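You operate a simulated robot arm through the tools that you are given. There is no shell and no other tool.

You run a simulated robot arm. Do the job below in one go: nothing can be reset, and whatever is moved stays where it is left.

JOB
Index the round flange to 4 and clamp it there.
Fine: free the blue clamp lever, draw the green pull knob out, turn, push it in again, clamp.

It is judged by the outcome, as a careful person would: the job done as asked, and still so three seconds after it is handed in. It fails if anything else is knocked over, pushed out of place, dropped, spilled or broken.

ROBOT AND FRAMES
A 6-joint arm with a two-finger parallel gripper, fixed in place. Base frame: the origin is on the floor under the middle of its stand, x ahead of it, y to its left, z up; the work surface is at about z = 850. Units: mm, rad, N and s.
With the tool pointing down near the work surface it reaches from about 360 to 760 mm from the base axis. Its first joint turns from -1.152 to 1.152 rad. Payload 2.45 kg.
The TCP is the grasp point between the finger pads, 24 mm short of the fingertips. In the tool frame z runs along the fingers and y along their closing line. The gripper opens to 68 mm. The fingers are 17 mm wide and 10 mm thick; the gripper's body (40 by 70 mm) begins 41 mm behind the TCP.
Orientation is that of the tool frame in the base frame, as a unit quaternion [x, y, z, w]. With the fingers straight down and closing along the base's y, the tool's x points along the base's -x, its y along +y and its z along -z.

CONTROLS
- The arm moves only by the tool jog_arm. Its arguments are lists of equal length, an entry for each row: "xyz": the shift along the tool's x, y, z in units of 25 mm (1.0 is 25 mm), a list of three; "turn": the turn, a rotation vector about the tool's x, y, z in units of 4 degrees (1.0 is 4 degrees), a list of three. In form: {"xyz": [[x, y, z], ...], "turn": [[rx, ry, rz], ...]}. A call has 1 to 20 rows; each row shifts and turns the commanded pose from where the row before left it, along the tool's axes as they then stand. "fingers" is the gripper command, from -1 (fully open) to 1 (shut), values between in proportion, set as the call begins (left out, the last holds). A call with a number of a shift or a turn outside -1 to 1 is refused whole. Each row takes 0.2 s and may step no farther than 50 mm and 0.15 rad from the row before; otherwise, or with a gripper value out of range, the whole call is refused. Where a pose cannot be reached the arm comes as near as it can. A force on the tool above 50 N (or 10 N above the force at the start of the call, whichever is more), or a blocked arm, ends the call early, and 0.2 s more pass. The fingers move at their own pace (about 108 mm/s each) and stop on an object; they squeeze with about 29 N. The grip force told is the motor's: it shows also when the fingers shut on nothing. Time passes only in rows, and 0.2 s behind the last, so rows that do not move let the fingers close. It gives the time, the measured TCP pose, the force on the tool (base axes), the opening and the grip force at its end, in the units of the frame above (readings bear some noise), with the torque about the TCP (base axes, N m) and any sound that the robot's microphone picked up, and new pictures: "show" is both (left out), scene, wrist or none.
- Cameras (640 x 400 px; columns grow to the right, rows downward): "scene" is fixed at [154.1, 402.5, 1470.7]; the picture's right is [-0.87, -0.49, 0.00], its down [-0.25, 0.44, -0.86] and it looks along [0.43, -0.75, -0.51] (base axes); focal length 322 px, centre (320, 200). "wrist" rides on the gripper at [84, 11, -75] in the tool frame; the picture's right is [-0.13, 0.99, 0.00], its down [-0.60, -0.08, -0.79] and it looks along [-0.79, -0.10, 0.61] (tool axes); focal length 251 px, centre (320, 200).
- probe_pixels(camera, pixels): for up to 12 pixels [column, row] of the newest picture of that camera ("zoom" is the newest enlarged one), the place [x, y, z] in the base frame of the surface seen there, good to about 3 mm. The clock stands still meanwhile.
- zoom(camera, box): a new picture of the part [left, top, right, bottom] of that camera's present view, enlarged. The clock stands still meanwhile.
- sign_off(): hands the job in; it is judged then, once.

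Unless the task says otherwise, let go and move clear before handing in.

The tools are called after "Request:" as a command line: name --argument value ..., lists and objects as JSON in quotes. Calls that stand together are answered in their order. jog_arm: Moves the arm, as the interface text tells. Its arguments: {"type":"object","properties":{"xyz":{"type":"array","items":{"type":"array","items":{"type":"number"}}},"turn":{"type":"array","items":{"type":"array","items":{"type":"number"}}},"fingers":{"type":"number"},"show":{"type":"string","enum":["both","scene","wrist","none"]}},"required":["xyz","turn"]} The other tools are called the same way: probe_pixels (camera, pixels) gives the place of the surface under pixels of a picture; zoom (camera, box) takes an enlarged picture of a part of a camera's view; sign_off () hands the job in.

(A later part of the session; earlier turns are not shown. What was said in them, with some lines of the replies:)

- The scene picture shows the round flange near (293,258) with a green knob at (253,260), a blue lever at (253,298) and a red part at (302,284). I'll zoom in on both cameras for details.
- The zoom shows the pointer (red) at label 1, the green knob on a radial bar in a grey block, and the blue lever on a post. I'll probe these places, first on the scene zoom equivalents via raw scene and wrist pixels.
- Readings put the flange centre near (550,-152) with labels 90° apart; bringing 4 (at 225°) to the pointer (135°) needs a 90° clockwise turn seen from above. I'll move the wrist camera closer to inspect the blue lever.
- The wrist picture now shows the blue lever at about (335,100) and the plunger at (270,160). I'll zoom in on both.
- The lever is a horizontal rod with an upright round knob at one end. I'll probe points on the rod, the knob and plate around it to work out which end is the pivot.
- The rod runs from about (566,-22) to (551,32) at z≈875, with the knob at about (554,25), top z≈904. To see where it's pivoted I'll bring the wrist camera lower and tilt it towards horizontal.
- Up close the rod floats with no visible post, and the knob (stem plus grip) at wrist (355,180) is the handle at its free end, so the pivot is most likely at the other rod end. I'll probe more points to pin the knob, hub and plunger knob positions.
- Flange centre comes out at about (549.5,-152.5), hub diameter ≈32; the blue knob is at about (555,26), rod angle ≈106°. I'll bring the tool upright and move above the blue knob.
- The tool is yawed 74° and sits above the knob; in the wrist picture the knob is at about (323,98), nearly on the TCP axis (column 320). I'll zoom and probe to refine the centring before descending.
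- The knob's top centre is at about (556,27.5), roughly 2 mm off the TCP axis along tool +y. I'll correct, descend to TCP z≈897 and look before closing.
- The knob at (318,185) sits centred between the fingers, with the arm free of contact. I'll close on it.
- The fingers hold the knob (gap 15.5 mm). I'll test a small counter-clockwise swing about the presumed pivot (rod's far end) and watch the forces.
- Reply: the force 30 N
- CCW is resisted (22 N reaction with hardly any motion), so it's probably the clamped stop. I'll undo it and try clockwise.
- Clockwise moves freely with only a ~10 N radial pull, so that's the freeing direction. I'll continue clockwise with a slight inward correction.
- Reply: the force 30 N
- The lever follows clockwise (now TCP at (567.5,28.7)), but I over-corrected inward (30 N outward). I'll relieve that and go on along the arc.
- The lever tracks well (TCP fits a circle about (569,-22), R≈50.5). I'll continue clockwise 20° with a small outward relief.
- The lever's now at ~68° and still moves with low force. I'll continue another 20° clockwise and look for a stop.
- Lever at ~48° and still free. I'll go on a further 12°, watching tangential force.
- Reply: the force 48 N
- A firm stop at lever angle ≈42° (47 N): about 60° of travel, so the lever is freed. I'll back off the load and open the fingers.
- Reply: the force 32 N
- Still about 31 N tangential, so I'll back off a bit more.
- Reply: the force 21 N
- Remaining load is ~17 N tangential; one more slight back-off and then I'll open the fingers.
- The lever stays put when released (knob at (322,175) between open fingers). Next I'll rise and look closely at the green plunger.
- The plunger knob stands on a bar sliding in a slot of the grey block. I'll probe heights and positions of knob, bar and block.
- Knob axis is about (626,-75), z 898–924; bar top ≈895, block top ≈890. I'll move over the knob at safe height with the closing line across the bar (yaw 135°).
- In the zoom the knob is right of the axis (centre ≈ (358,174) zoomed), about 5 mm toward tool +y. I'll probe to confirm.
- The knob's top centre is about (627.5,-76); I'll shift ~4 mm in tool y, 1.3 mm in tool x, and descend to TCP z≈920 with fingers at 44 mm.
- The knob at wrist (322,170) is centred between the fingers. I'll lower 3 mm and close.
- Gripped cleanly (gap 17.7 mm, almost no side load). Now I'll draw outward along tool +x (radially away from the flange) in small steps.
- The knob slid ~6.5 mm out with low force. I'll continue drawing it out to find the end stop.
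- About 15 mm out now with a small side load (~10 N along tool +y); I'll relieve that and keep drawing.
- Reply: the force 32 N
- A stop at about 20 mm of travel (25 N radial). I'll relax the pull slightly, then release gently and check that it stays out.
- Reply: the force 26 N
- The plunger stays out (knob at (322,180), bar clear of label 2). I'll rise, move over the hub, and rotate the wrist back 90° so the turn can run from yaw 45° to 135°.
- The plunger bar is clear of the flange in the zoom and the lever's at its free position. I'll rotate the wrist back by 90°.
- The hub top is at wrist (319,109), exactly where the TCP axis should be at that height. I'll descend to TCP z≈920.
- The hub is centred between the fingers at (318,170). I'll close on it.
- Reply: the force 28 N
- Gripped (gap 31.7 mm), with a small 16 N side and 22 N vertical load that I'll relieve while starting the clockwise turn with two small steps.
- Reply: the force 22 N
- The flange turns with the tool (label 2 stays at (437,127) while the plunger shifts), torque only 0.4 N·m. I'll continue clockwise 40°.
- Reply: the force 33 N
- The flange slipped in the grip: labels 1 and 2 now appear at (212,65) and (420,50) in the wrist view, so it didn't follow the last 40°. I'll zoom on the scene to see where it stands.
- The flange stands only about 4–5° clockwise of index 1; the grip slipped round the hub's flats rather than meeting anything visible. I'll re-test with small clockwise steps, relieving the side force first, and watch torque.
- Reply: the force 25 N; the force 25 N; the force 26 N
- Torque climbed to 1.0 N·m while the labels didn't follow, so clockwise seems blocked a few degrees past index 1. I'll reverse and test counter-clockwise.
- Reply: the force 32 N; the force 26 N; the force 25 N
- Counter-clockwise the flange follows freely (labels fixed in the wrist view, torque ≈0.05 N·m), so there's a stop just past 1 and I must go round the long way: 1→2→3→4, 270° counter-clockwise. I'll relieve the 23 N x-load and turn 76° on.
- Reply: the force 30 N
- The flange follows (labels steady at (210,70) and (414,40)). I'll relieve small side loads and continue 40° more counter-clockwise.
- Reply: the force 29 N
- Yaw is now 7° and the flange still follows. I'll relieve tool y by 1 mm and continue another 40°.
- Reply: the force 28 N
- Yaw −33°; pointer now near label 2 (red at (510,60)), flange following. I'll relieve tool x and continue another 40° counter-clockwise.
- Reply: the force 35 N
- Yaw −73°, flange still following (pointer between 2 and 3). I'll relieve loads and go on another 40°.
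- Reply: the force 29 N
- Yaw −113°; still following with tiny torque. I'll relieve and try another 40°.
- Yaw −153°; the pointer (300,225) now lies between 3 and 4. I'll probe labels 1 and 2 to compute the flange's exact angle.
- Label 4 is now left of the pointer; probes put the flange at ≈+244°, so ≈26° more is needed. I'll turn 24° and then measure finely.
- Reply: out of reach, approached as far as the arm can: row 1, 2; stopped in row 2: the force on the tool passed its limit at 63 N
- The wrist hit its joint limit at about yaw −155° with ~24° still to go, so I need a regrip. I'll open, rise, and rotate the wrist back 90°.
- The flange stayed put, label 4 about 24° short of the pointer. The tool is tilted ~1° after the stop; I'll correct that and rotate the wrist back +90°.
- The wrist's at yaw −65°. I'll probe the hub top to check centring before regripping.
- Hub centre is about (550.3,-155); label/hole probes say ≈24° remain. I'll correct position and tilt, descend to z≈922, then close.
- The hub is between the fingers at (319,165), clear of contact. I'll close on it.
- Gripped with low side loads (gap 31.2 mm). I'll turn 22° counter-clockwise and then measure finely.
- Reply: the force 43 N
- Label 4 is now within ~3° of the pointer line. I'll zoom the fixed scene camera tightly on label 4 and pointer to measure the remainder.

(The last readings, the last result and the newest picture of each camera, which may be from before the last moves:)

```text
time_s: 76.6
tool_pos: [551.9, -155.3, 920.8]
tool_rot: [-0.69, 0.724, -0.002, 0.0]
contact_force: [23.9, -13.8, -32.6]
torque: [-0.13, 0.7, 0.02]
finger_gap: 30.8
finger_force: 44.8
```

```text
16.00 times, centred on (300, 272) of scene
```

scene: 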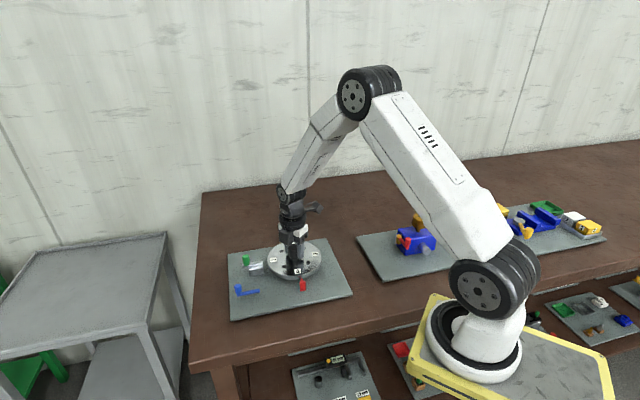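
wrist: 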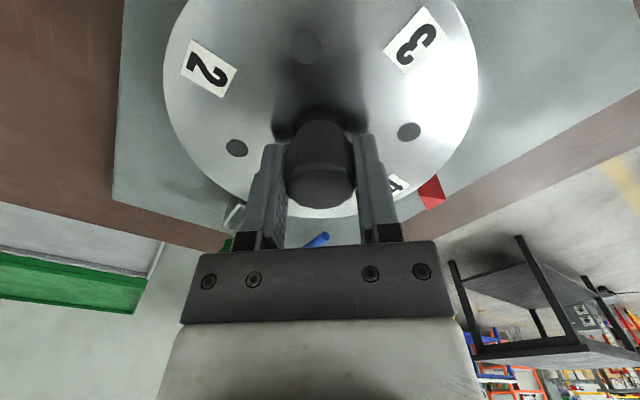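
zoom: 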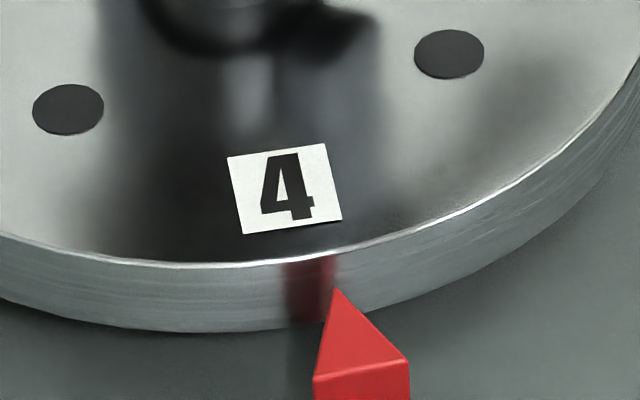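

Working from this zoom, label 4 is at 132.3° and the pointer at 135.4° about the flange centre, so ≈3.1° remain. I'll relieve the loads and turn 0.78 unit more.

Request:
jog_arm --xyz '[[0.02, -0.04, 0.05], [0, 0, 0], [0, 0, 0], [0, 0, 0]]' --turn '[[0, 0, 0], [0, 0, -0.78], [0, 0, 0], [0, 0, 0]]' --show "none"

Request:
zoom --camera "scene" --box '[284, 262, 316, 282]'

```text
time_s: 77.6
tool_pos: [551.4, -155.5, 921.7]
tool_rot: [0.709, -0.705, -0.001, 0.0]
contact_force: [5.6, -0.4, -6.4]
torque: [-0.85, 0.16, 0.05]
finger_gap: 30.6
finger_force: 44.6
```

```text
16.00 times, centred on (300, 272) of scene
```

zoom: 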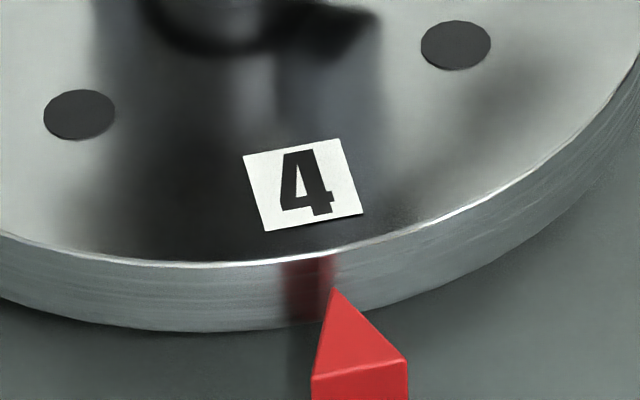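

Now the holes and label 4 coincide with their index-1 positions within ~0.1 px (label at 135.3°, pointer 135.4°). I'll release the hub, rise, and check that it stays aligned.

Request:
jog_arm --xyz '[[0, 0, 0], [0, 0, 0], [0, 0, -0.8], [0, 0, -0.8], [0, 0, -0.8]]' --turn '[[0, 0, 0], [0, 0, 0], [0, 0, 0], [0, 0, 0], [0, 0, 0]]' --fingers -0.7 --show "wrist"

Request:
zoom --camera "scene" --box '[284, 262, 316, 282]'

```text
time_s: 78.8
tool_pos: [552.1, -156.9, 980.5]
tool_rot: [0.709, -0.705, 0.0, 0.0]
contact_force: [0.2, -0.3, 0.5]
torque: [0.02, 0.0, 0.02]
finger_gap: 57.9
finger_force: 0.1
```

wrist: 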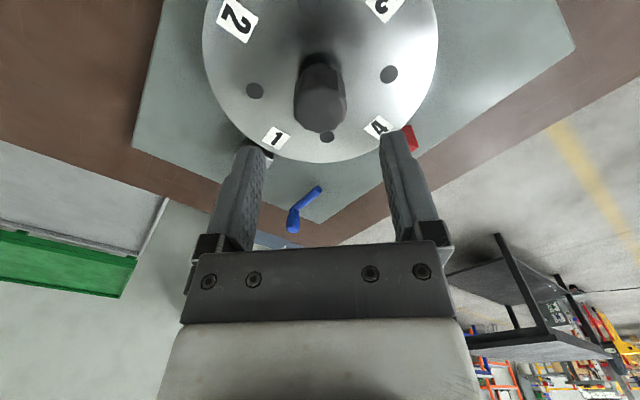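

```text
16.00 times, centred on (300, 272) of scene
```

zoom: 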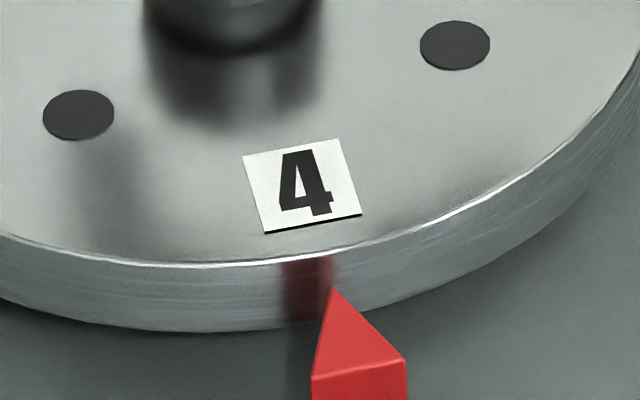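

The flange held its place. I'll rotate the wrist to yaw −45° and move above the drawn-out plunger knob (about (643,-62)).

Request:
jog_arm --xyz '[[0, 0, 0], [0, 0, 0], [0, 0, 0], [0, 0, 0], [0, 0, 0], [0, 0, 0], [0, 0, 0], [0, 0, 0], [0, 0, 0], [0, 0, 0], [0, 0, 0], [0, 0, 0], [-0.877, 0.014, 0], [-0.877, 0.014, 0], [-0.877, 0.014, 0], [-0.877, 0.014, 0], [-0.877, 0.014, 0], [-0.877, 0.014, 0], [0, 0, 0]]' --turn '[[0, 0, 1], [0, 0, 1], [0, 0, 1], [0, 0, 1], [0, 0, 1], [0, 0, 1], [0, 0, 1], [0, 0, 1], [0, 0, 1], [0, 0, 1], [0, 0, 1], [0, 0, 0.33], [0, 0, 0], [0, 0, 0], [0, 0, 0], [0, 0, 0], [0, 0, 0], [0, 0, 0], [0, 0, 0]]' --fingers -1

Request:
zoom --camera "wrist" --box '[240, 60, 400, 160]'

```text
time_s: 82.8
tool_pos: [643.2, -61.3, 979.7]
tool_rot: [-0.383, 0.924, 0.001, 0.001]
contact_force: [-0.3, -0.8, 0.2]
torque: [0.02, -0.02, -0.03]
finger_gap: 68.0
finger_force: 0.0
```

scene: 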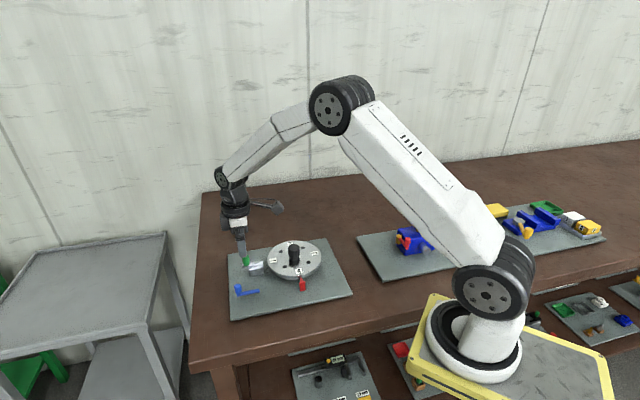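
wrist: 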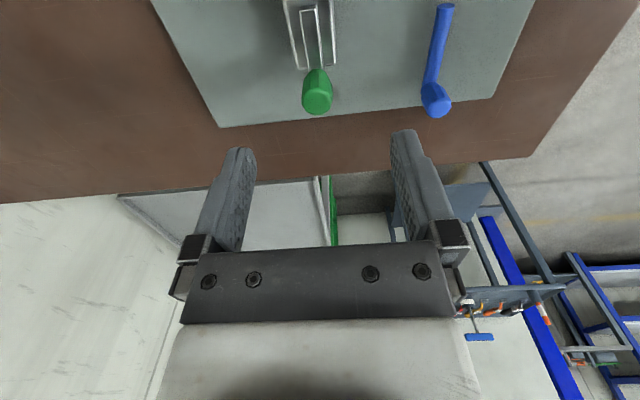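

```text
4.00 times, centred on (320, 110) of wrist
```

zoom: 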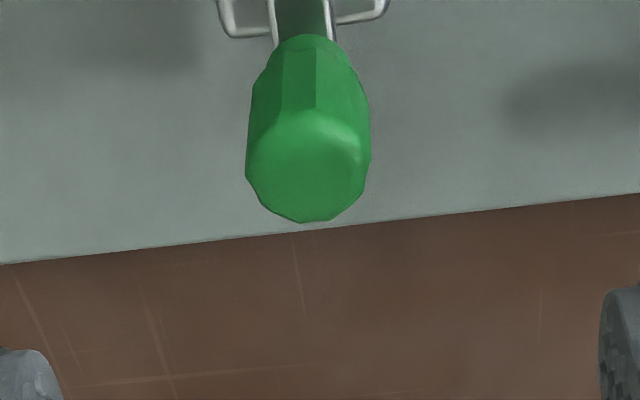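

The knob's top is at wrist (317,102). I'll probe for exact centring.

Request:
probe_pixels --camera "zoom" --pixels '[[308, 168], [260, 165], [358, 165], [308, 125], [308, 212], [280, 190], [340, 190], [290, 80], [330, 80], [300, 15]]'

```text
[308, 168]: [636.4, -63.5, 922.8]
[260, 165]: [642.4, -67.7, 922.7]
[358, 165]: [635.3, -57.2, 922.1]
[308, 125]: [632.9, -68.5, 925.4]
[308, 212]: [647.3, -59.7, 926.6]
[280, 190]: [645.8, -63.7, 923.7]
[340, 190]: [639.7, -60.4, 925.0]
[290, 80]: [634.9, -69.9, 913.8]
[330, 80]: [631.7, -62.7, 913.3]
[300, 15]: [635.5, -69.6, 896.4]
```

Knob centre ≈ (639.5,-63.5); I'll shift ~4.5 mm along tool x and descend to z≈920.

Request:
jog_arm --xyz '[[0.17, 0, 0], [0, 0, 0.6], [0, 0, 0.6], [0, 0, 0.6], [0, 0, 0.57], [0, 0, 0]]' --turn '[[0, 0, 0], [0, 0, 0], [0, 0, 0], [0, 0, 0], [0, 0, 0], [0, 0, 0]]' --fingers -0.3

Request:
zoom --camera "wrist" --box '[220, 90, 420, 240]'

```text
time_s: 84.2
tool_pos: [641.1, -64.1, 921.4]
tool_rot: [-0.383, 0.924, -0.001, 0.002]
contact_force: [0.0, -0.3, -0.1]
torque: [0.02, 0.04, -0.01]
finger_gap: 44.1
finger_force: 0.1
```

scene: 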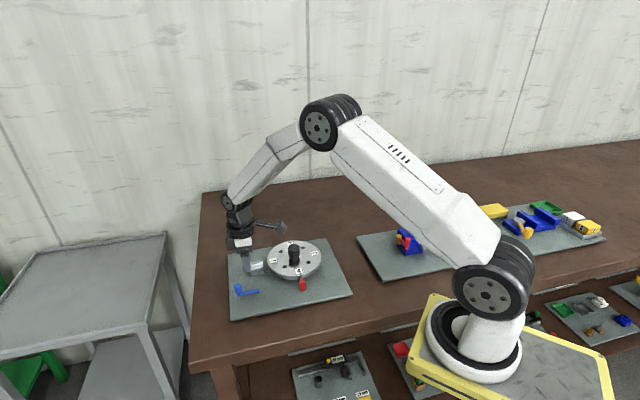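
wrist: 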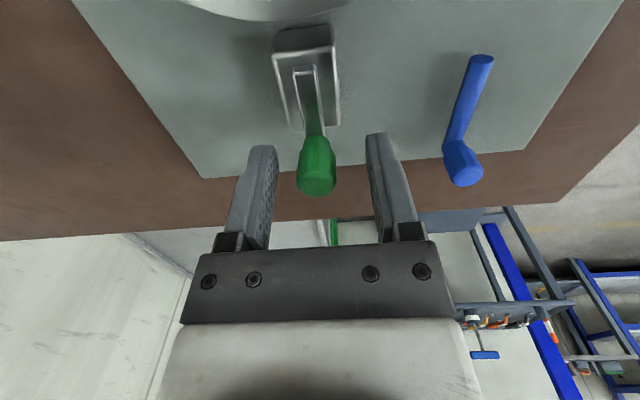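

```text
2.67 times, centred on (320, 165) of wrist
```

zoom: 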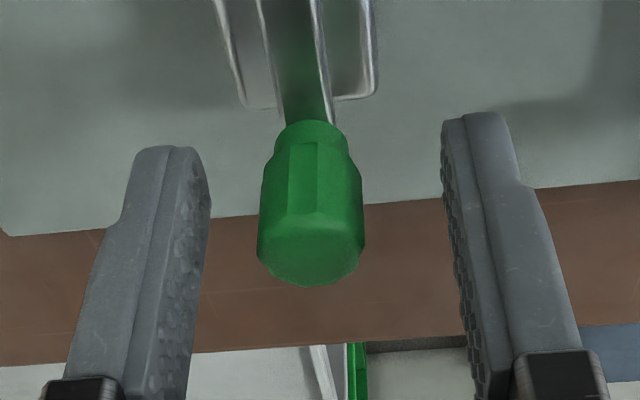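

The knob is ~2 mm toward tool −y of the finger midline; I'll correct and close.

Request:
jog_arm --xyz '[[0, -0.07, 0.02], [0, 0, 0]]' --turn '[[0, 0, 0], [0, 0, 0]]' --show "none"

Request:
jog_arm --xyz '[[0, 0, 0], [0, 0, 0], [0, 0, 0]]' --turn '[[0, 0, 0], [0, 0, 0], [0, 0, 0]]' --fingers 1 --show "wrist"

```text
time_s: 84.8
tool_pos: [641.5, -64.7, 921.3]
tool_rot: [-0.383, 0.924, -0.001, 0.001]
contact_force: [-0.5, -0.8, -0.1]
torque: [-0.01, 0.01, 0.02]
finger_gap: 44.5
finger_force: 0.1
```

```text
time_s: 85.6
tool_pos: [641.9, -65.6, 920.5]
tool_rot: [-0.383, 0.924, 0.001, 0.001]
contact_force: [0.5, -0.6, -0.6]
torque: [0.29, 0.31, 0.0]
finger_gap: 17.7
finger_force: 36.6
```

wrist: 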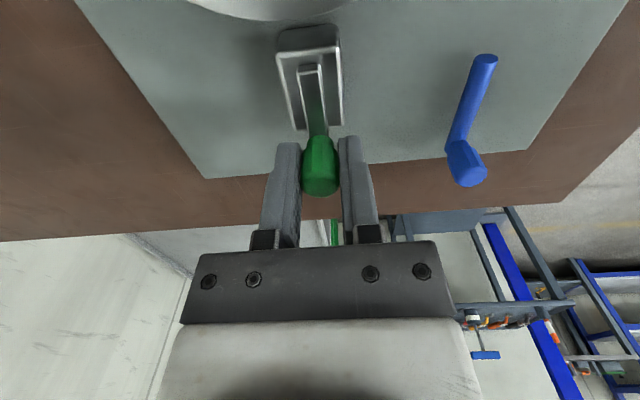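

Gripped cleanly (gap 17.7). Now I'll push it inward along tool +x (towards the flange) in small steps.

Request:
jog_arm --xyz '[[0.1, 0, 0], [0.1, 0, 0], [0.1, 0, 0], [0, 0, 0]]' --turn '[[0, 0, 0], [0, 0, 0], [0, 0, 0], [0, 0, 0]]' --show "none"

Request:
jog_arm --xyz '[[0.1, 0, 0], [0.1, 0, 0], [0, 0, 0]]' --turn '[[0, 0, 0], [0, 0, 0], [0, 0, 0]]' --show "wrist"

```text
time_s: 86.6
tool_pos: [635.6, -70.9, 921.3]
tool_rot: [-0.383, 0.924, 0.0, 0.001]
contact_force: [4.3, -3.1, 3.6]
torque: [0.02, 0.6, 0.1]
finger_gap: 17.7
finger_force: 36.4
```

```text
time_s: 87.4
tool_pos: [632.3, -75.1, 920.9]
tool_rot: [-0.383, 0.924, 0.0, 0.001]
contact_force: [4.8, -3.4, 2.3]
torque: [0.29, 0.22, 0.07]
finger_gap: 18.0
finger_force: 35.9
```

wrist: 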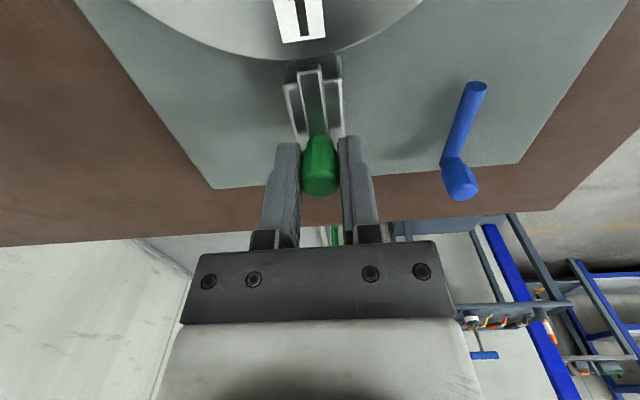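

It moved ~13 mm in with little force. I'll continue the last ~7 mm in careful steps, watching for blockage.

Request:
jog_arm --xyz '[[0.08, 0, 0], [0.08, 0, 0], [0, 0, 0]]' --turn '[[0, 0, 0], [0, 0, 0], [0, 0, 0]]' --show "none"

Request:
jog_arm --xyz '[[0.08, 0, 0], [0.06, 0, 0], [0, 0, 0]]' --turn '[[0, 0, 0], [0, 0, 0], [0, 0, 0]]' --show "wrist"

```text
time_s: 88.2
tool_pos: [630.3, -76.2, 920.6]
tool_rot: [-0.383, 0.924, 0.0, 0.001]
contact_force: [4.4, -4.2, 2.6]
torque: [0.62, 0.01, -0.03]
finger_gap: 17.7
finger_force: 36.3
```

```text
time_s: 89.0
tool_pos: [628.3, -78.3, 919.2]
tool_rot: [-0.383, 0.924, 0.0, 0.001]
contact_force: [12.4, -5.4, -8.8]
torque: [0.35, 0.12, -0.07]
finger_gap: 17.8
finger_force: 35.8
```

wrist: 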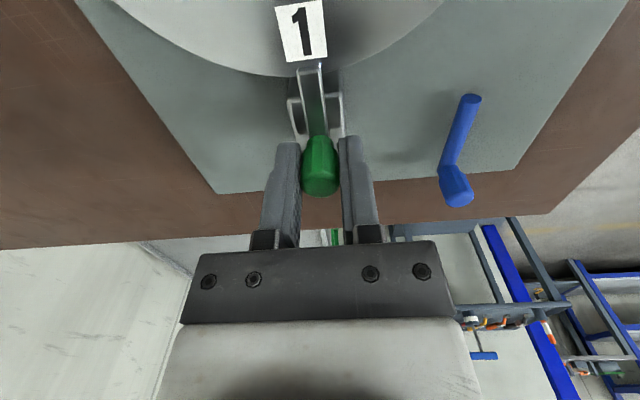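

18.6 mm in so far with only ~5 N. I'll push on to the end stop.

Request:
jog_arm --xyz '[[0.06, 0, 0], [0.06, 0, 0], [0, 0, 0]]' --turn '[[0, 0, 0], [0, 0, 0], [0, 0, 0]]' --show "wrist"

Request:
zoom --camera "wrist" --box '[260, 0, 380, 150]'

Request:
zoom --camera "scene" --box '[240, 240, 320, 300]'

```text
time_s: 89.8
tool_pos: [626.7, -79.0, 921.8]
tool_rot: [-0.383, 0.924, -0.001, 0.003]
contact_force: [25.6, 18.9, -5.5]
torque: [0.47, 0.22, 0.01]
finger_gap: 17.7
finger_force: 36.2
```

wrist: 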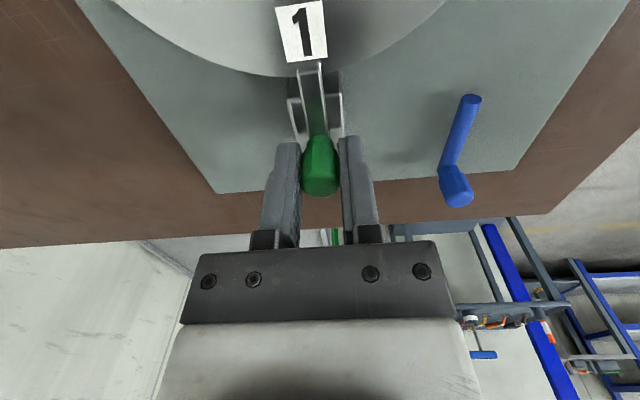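

```text
2.67 times, centred on (320, 75) of wrist
```

zoom: 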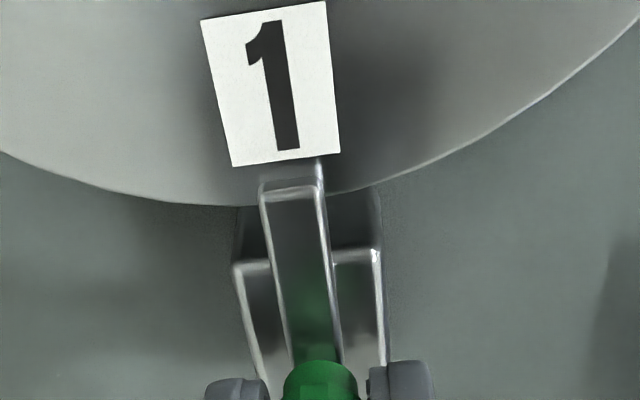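

```text
6.67 times, centred on (280, 270) of scene
```

zoom: 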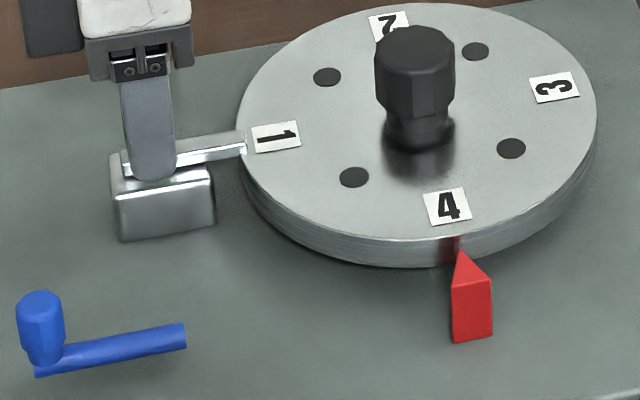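

A firm stop (31 N) after 20.3 mm, and the bar tip overlaps the flange rim as at the start (scene ≈(268.8,261.5)): the plunger is fully in. I'll relax and release it.

Request:
jog_arm --xyz '[[-0.06, 0, 0], [0, 0, 0]]' --turn '[[0, 0, 0], [0, 0, 0]]' --show "none"

Request:
jog_arm --xyz '[[0, 0, 0], [0, 0, 0], [0, 0, -0.8], [0, 0, -0.8], [0, 0, 0]]' --turn '[[0, 0, 0], [0, 0, 0], [0, 0, 0], [0, 0, 0], [0, 0, 0]]' --fingers -0.3

Request:
zoom --camera "scene" --box '[240, 240, 320, 300]'

```text
time_s: 90.4
tool_pos: [627.5, -80.4, 920.9]
tool_rot: [-0.383, 0.924, 0.0, 0.001]
contact_force: [17.2, 19.2, 2.4]
torque: [0.94, -0.27, -0.05]
finger_gap: 17.7
finger_force: 36.2
```

```text
time_s: 91.6
tool_pos: [624.7, -81.2, 961.9]
tool_rot: [-0.382, 0.924, 0.0, 0.0]
contact_force: [-0.3, -0.3, 0.8]
torque: [-0.02, 0.0, -0.02]
finger_gap: 44.4
finger_force: 0.1
```

scene: 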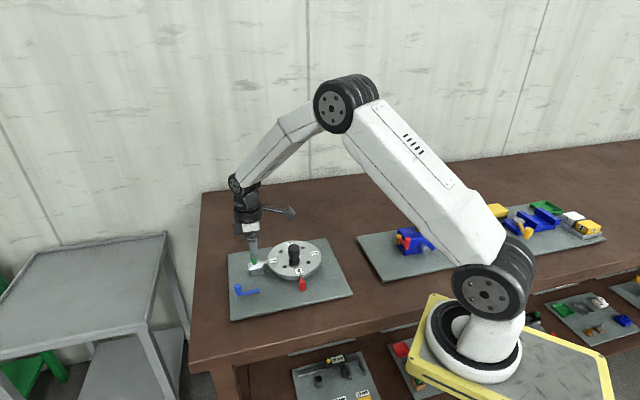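
wrist: 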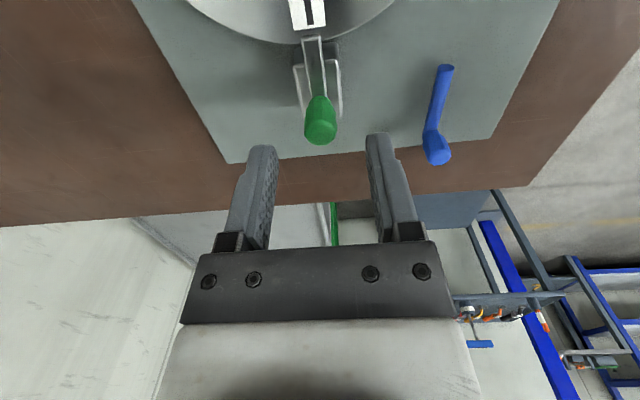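

```text
6.67 times, centred on (280, 270) of scene
```

zoom: 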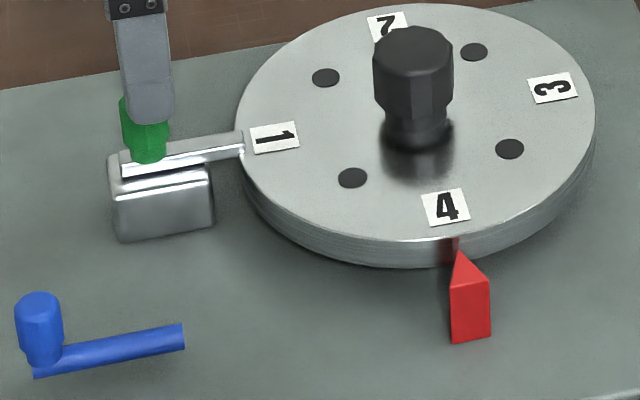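

The plunger stays in, label 4 at the pointer. Next I'll probe the blue lever knob (wrist (437,150)) for clamping.

Request:
probe_pixels --camera "wrist" --pixels '[[438, 157], [430, 156], [446, 156], [438, 151], [438, 163], [434, 125], [447, 70], [440, 105]]'

Request:
probe_pixels --camera "zoom" --pixels '[[40, 302], [40, 335], [25, 310], [55, 310], [175, 335], [120, 350], [70, 360], [38, 372]]'

```text
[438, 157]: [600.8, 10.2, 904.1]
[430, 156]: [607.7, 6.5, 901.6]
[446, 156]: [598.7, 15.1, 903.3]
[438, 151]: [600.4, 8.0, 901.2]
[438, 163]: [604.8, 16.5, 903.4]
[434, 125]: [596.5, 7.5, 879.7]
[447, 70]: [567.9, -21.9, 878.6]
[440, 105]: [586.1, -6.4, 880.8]
```

```text
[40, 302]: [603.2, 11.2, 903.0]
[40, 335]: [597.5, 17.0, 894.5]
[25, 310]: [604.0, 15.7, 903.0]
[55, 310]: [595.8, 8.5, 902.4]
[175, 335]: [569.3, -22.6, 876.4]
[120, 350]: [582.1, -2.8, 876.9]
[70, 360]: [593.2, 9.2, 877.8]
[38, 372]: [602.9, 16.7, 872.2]
```

Lever knob is at about (604,12), lever angle ≈44°, matching yaw −45°. I'll move above it and check centring.

Request:
jog_arm --xyz '[[-0.514, 0.807, 0], [-0.514, 0.807, 0], [-0.514, 0.807, 0], [-0.514, 0.807, 0], [0, 0, 0]]' --turn '[[0, 0, 0], [0, 0, 0], [0, 0, 0], [0, 0, 0], [0, 0, 0]]' --fingers -0.3 --show "wrist"

Request:
zoom --camera "wrist" --box '[240, 60, 400, 160]'

```text
time_s: 92.8
tool_pos: [604.2, 12.3, 961.9]
tool_rot: [-0.383, 0.924, 0.0, 0.002]
contact_force: [-0.2, -0.2, 0.5]
torque: [0.01, 0.03, 0.04]
finger_gap: 44.5
finger_force: 0.0
```

wrist: 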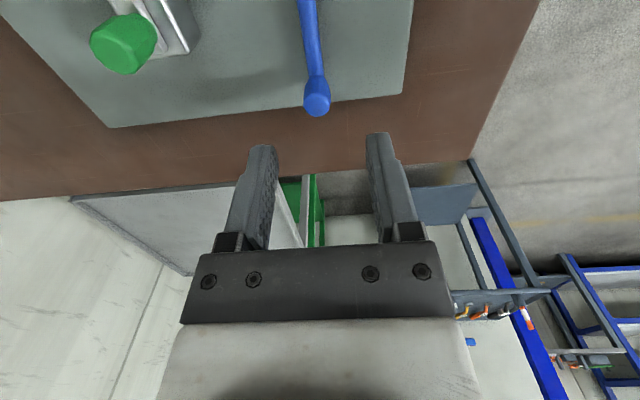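

```text
4.00 times, centred on (320, 110) of wrist
```

zoom: 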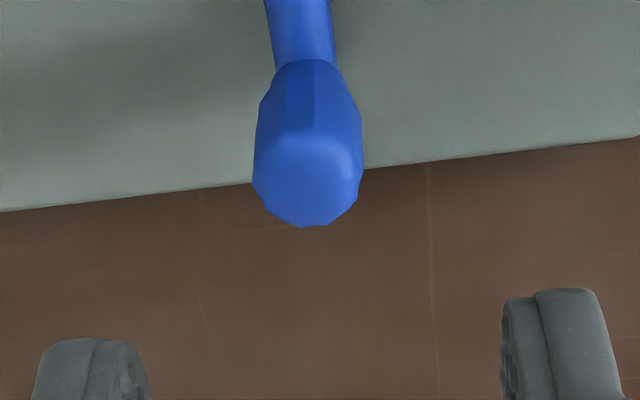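

The knob is slightly inward and toward tool −y; I'll shift (+2 mm x, −1.5 mm y) and descend to z≈897.

Request:
jog_arm --xyz '[[0.08, -0.06, 0], [0, 0, 0.65], [0, 0, 0.65], [0, 0, 0.65], [0, 0, 0.65], [0, 0, 0]]' --turn '[[0, 0, 0], [0, 0, 0], [0, 0, 0], [0, 0, 0], [0, 0, 0], [0, 0, 0]]' --show "wrist"

Request:
zoom --camera "wrist" --box '[220, 90, 420, 240]'

```text
time_s: 94.2
tool_pos: [604.5, 11.4, 896.3]
tool_rot: [-0.383, 0.924, 0.001, 0.001]
contact_force: [-0.6, -0.2, -0.2]
torque: [0.02, 0.0, 0.0]
finger_gap: 44.0
finger_force: 0.0
```

wrist: 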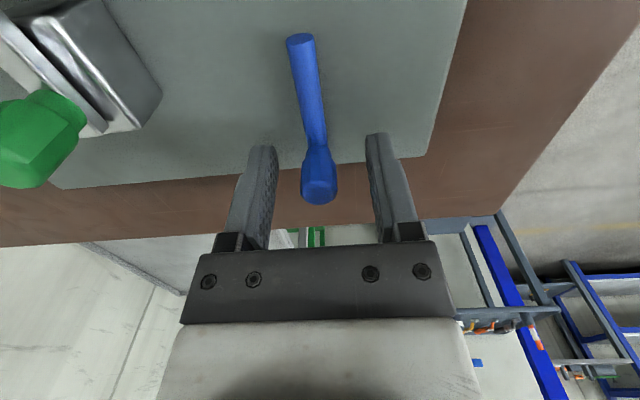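

```text
2.67 times, centred on (320, 165) of wrist
```

zoom: 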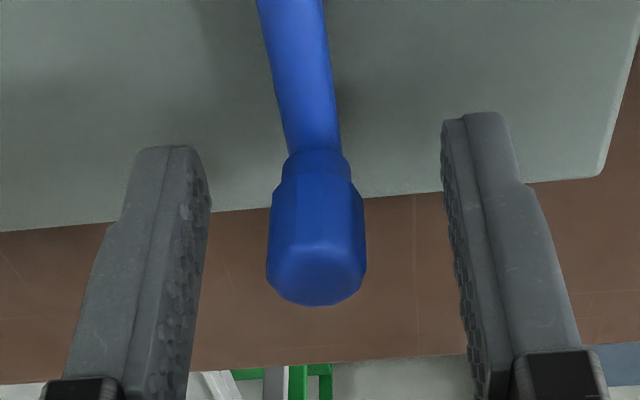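

The knob is centred (zoom column 317) between the fingers. I'll close on it.

Request:
jog_arm --xyz '[[0, 0, 0], [0, 0, 0], [0, 0, 0]]' --turn '[[0, 0, 0], [0, 0, 0], [0, 0, 0]]' --fingers 1 --show "none"

```text
time_s: 95.0
tool_pos: [604.6, 12.4, 894.6]
tool_rot: [-0.382, 0.924, 0.0, 0.0]
contact_force: [2.9, 0.2, -4.0]
torque: [0.3, 0.09, 0.05]
finger_gap: 15.9
finger_force: 35.0
```

Gripped (gap 15.9). I'll swing the lever counter-clockwise about its pivot, 20° first.

Request:
jog_arm --xyz '[[0.005, 0.14, 0], [0.005, 0.14, 0], [0.005, 0.14, 0], [0.005, 0.14, 0], [0.005, 0.14, 0], [0, 0, 0]]' --turn '[[0, 0, -1], [0, 0, -1], [0, 0, -1], [0, 0, -1], [0, 0, -1], [0, 0, 0]]' --show "wrist"

```text
time_s: 96.4
tool_pos: [591.7, 20.7, 894.5]
tool_rot: [-0.538, 0.843, -0.001, 0.0]
contact_force: [2.1, 9.7, -15.5]
torque: [0.01, -0.28, -0.07]
finger_gap: 15.6
finger_force: 34.8
```

wrist: 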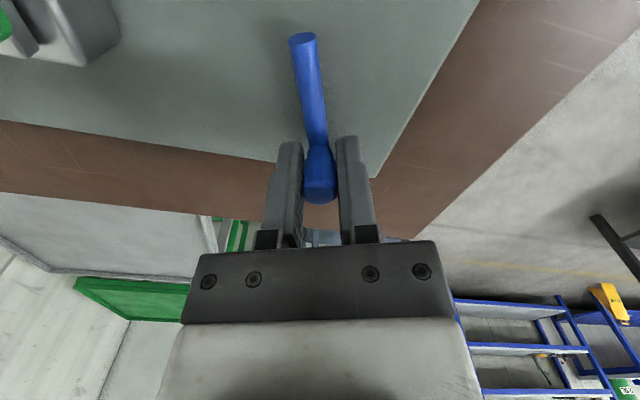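

The lever follows with small forces (now ~65°). I'll continue another 20°.

Request:
jog_arm --xyz '[[-0.015, 0.142, 0.02], [0.005, 0.142, 0], [0.005, 0.142, 0], [0.005, 0.142, 0], [0.005, 0.142, 0], [0, 0, 0]]' --turn '[[0, 0, -1], [0, 0, -1], [0, 0, -1], [0, 0, -1], [0, 0, -1], [0, 0, 0]]' --show "wrist"

```text
time_s: 97.8
tool_pos: [575.1, 25.2, 895.4]
tool_rot: [-0.676, 0.737, 0.0, 0.001]
contact_force: [3.3, 4.9, -5.5]
torque: [0.59, 0.22, 0.12]
finger_gap: 15.7
finger_force: 35.1
```

wrist: 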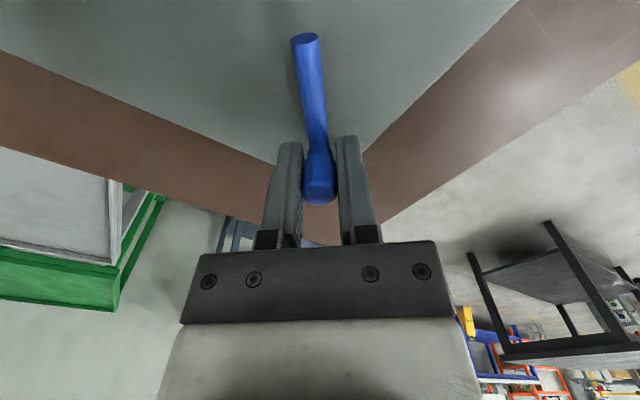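

Lever at ~85°. I'll continue 16° toward the clamp stop (~105°).

Request:
jog_arm --xyz '[[0.0, 0.142, 0], [0.005, 0.142, 0], [0.005, 0.142, 0], [0.005, 0.142, 0], [0, 0, 0]]' --turn '[[0, 0, -1], [0, 0, -1], [0, 0, -1], [0, 0, -1], [0, 0, 0]]' --show "wrist"

```text
time_s: 99.0
tool_pos: [560.7, 24.6, 895.0]
tool_rot: [0.772, -0.636, 0.0, -0.001]
contact_force: [3.9, -3.4, -3.2]
torque: [-0.1, 0.26, 0.17]
finger_gap: 15.7
finger_force: 34.8
```

wrist: 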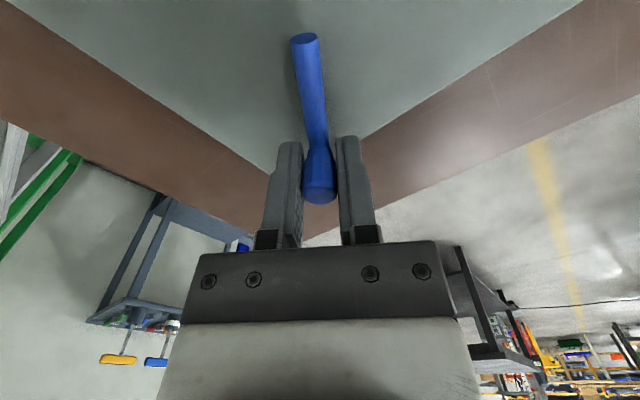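

Knob at (560.7,24.6), ~4–5° from its original clamped place. I'll push on in 2° steps to the stop.

Request:
jog_arm --xyz '[[0, 0.07, 0], [0, 0.07, 0], [0, 0, 0]]' --turn '[[0, 0, -0.5], [0, 0, -0.5], [0, 0, 0]]' --show "none"

Request:
jog_arm --xyz '[[0, 0.07, 0], [0, 0.04, 0], [0, 0, 0]]' --turn '[[0, 0, -0.5], [0, 0, -0.3], [0, 0, 0]]' --show "wrist"

```text
time_s: 99.8
tool_pos: [556.7, 24.2, 895.2]
tool_rot: [0.793, -0.609, -0.001, 0.0]
contact_force: [6.3, 0.9, -11.6]
torque: [-0.56, 0.16, 0.09]
finger_gap: 15.6
finger_force: 34.6
```

```text
time_s: 100.6
tool_pos: [554.4, 23.8, 896.5]
tool_rot: [0.811, -0.586, 0.003, -0.002]
contact_force: [22.9, 8.7, -19.0]
torque: [0.37, 0.41, 0.02]
finger_gap: 15.7
finger_force: 35.0
```

wrist: 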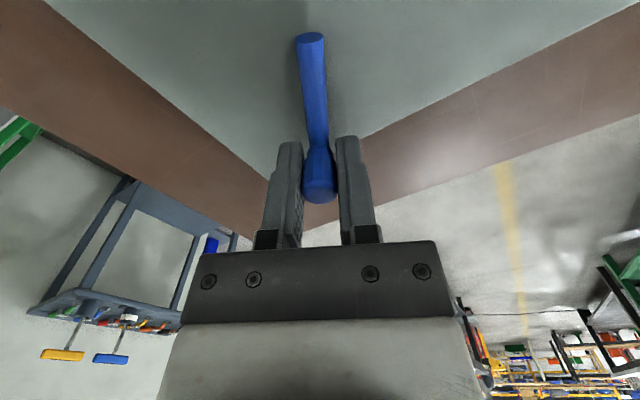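

The stop resists (≈24 N, as in my first test at the start). I'll press slightly more to make sure it's home, then relax.

Request:
jog_arm --xyz '[[0, 0.05, 0], [0, 0, 0]]' --turn '[[0, 0, 0], [0, 0, 0]]' --show "none"

Request:
jog_arm --xyz '[[0, -0.05, 0], [0, -0.05, 0], [0, 0, 0]]' --turn '[[0, 0, 0], [0, 0, 0], [0, 0, 0]]' --show "none"

```text
time_s: 101.2
tool_pos: [556.7, 24.2, 896.2]
tool_rot: [0.811, -0.586, 0.002, -0.004]
contact_force: [26.7, 16.2, -13.6]
torque: [0.29, 0.47, 0.05]
finger_gap: 15.9
finger_force: 35.4
```

```text
time_s: 102.0
tool_pos: [556.4, 23.4, 895.9]
tool_rot: [0.81, -0.587, 0.002, -0.002]
contact_force: [14.5, 19.0, 5.0]
torque: [-0.57, 0.08, 0.09]
finger_gap: 15.9
finger_force: 35.4
```

Still ~19 N of preload; I'll relax a little more, then open the fingers and check that the lever stays.

Request:
jog_arm --xyz '[[-0.03, -0.03, 0], [0, 0, 0]]' --turn '[[0, 0, 0], [0, 0, 0]]' --show "none"

Request:
jog_arm --xyz '[[0, 0, 0], [0, 0, 0]]' --turn '[[0, 0, 0], [0, 0, 0]]' --fingers -0.3 --show "wrist"

```text
time_s: 102.6
tool_pos: [556.8, 24.6, 895.5]
tool_rot: [0.81, -0.586, 0.001, 0.001]
contact_force: [15.4, 6.2, 0.7]
torque: [-0.23, 0.17, 0.07]
finger_gap: 15.5
finger_force: 35.2
```

```text
time_s: 103.2
tool_pos: [554.1, 24.8, 896.4]
tool_rot: [0.81, -0.586, -0.001, 0.001]
contact_force: [0.5, 0.3, 0.1]
torque: [-0.01, -0.04, -0.01]
finger_gap: 44.2
finger_force: 0.0
```

wrist: 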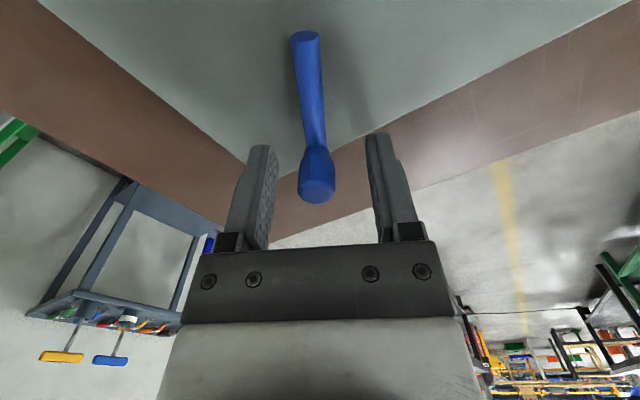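

The knob is free between the open fingers. I'll rise straight up and then move clear, and inspect everything.

Request:
jog_arm --xyz '[[0, 0, -0.8], [0, 0, -0.8], [0, 0, -0.8], [0, 0, -0.8], [0, 0, -1], [0, 0, -1], [0, 0, -1], [0, 0, -1]]' --turn '[[0, 0, 0], [0, 0, 0], [0, 0, 0], [0, 0, 0], [0, 0, 0], [0, 0, 0], [0, 0, 0], [0, 0, 0]]'

Request:
zoom --camera "scene" --box '[220, 225, 360, 325]'

Request:
zoom --camera "scene" --box '[284, 262, 316, 282]'

Request:
zoom --camera "scene" --box '[230, 270, 294, 310]'

```text
time_s: 105.0
tool_pos: [555.8, 26.0, 1074.2]
tool_rot: [0.81, -0.587, 0.001, -0.001]
contact_force: [-1.3, 0.0, -0.4]
torque: [0.0, 0.01, 0.0]
finger_gap: 44.2
finger_force: 0.1
```

scene: 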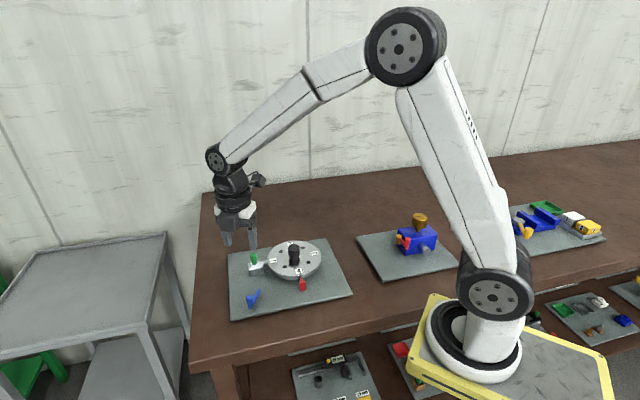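
wrist: 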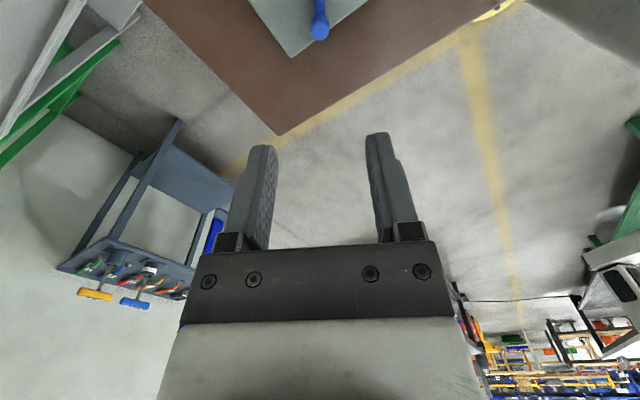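

```text
4.00 times, centred on (290, 275) of scene
```

zoom: 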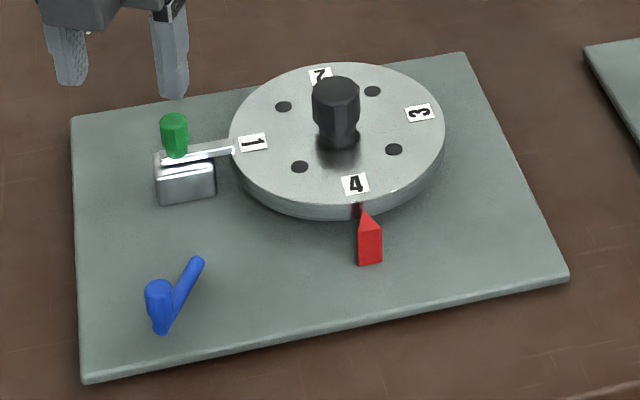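

```text
16.00 times, centred on (300, 272) of scene
```

zoom: 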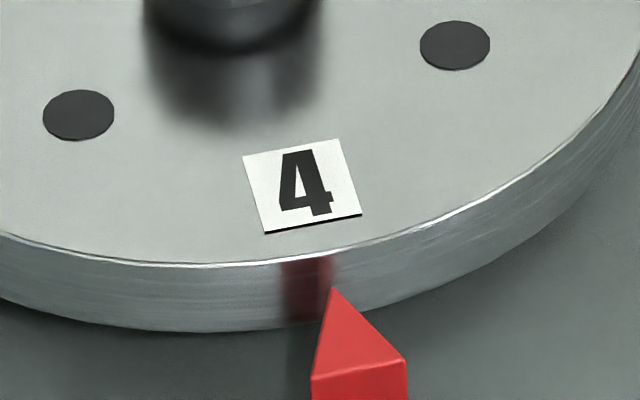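

```text
10.00 times, centred on (262, 290) of scene
```

zoom: 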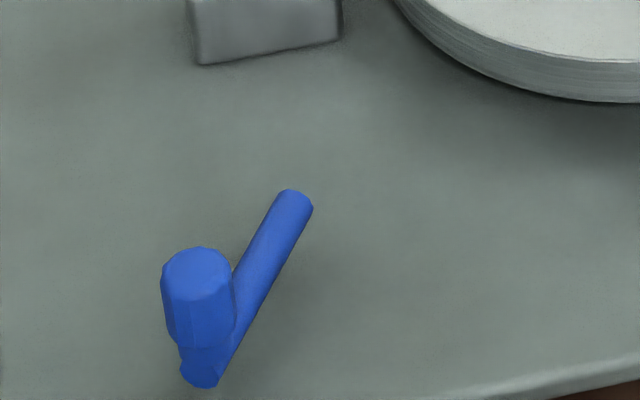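

The final pictures match the start picture: label 4 is at the red pointer ((355,184) in the 4× zoom), the plunger bar is fully in at (235,150), and the blue lever is back at its clamped place. The gripper is open and clear, so I'm handing the job in.

Request:
sign_off

```text
The job is handed in.
```

The flange is indexed to 4 and clamped, and I've handed the job in. In the last pictures, label 4 sits at the red pointer. The green pull knob is pushed fully in, and the blue lever is back exactly where it was clamped at the start. The gripper is open and raised clear, and nothing else on the bench looks disturbed.

I had to turn the flange the long way round, 1→2→3→4. It stopped about 5° past 1 in the direct direction, and the grip slipped on the hub when I pushed against it. The wrist then reached its limit about 24° short of 4, so I let go, gripped the hub again and finished the turn.
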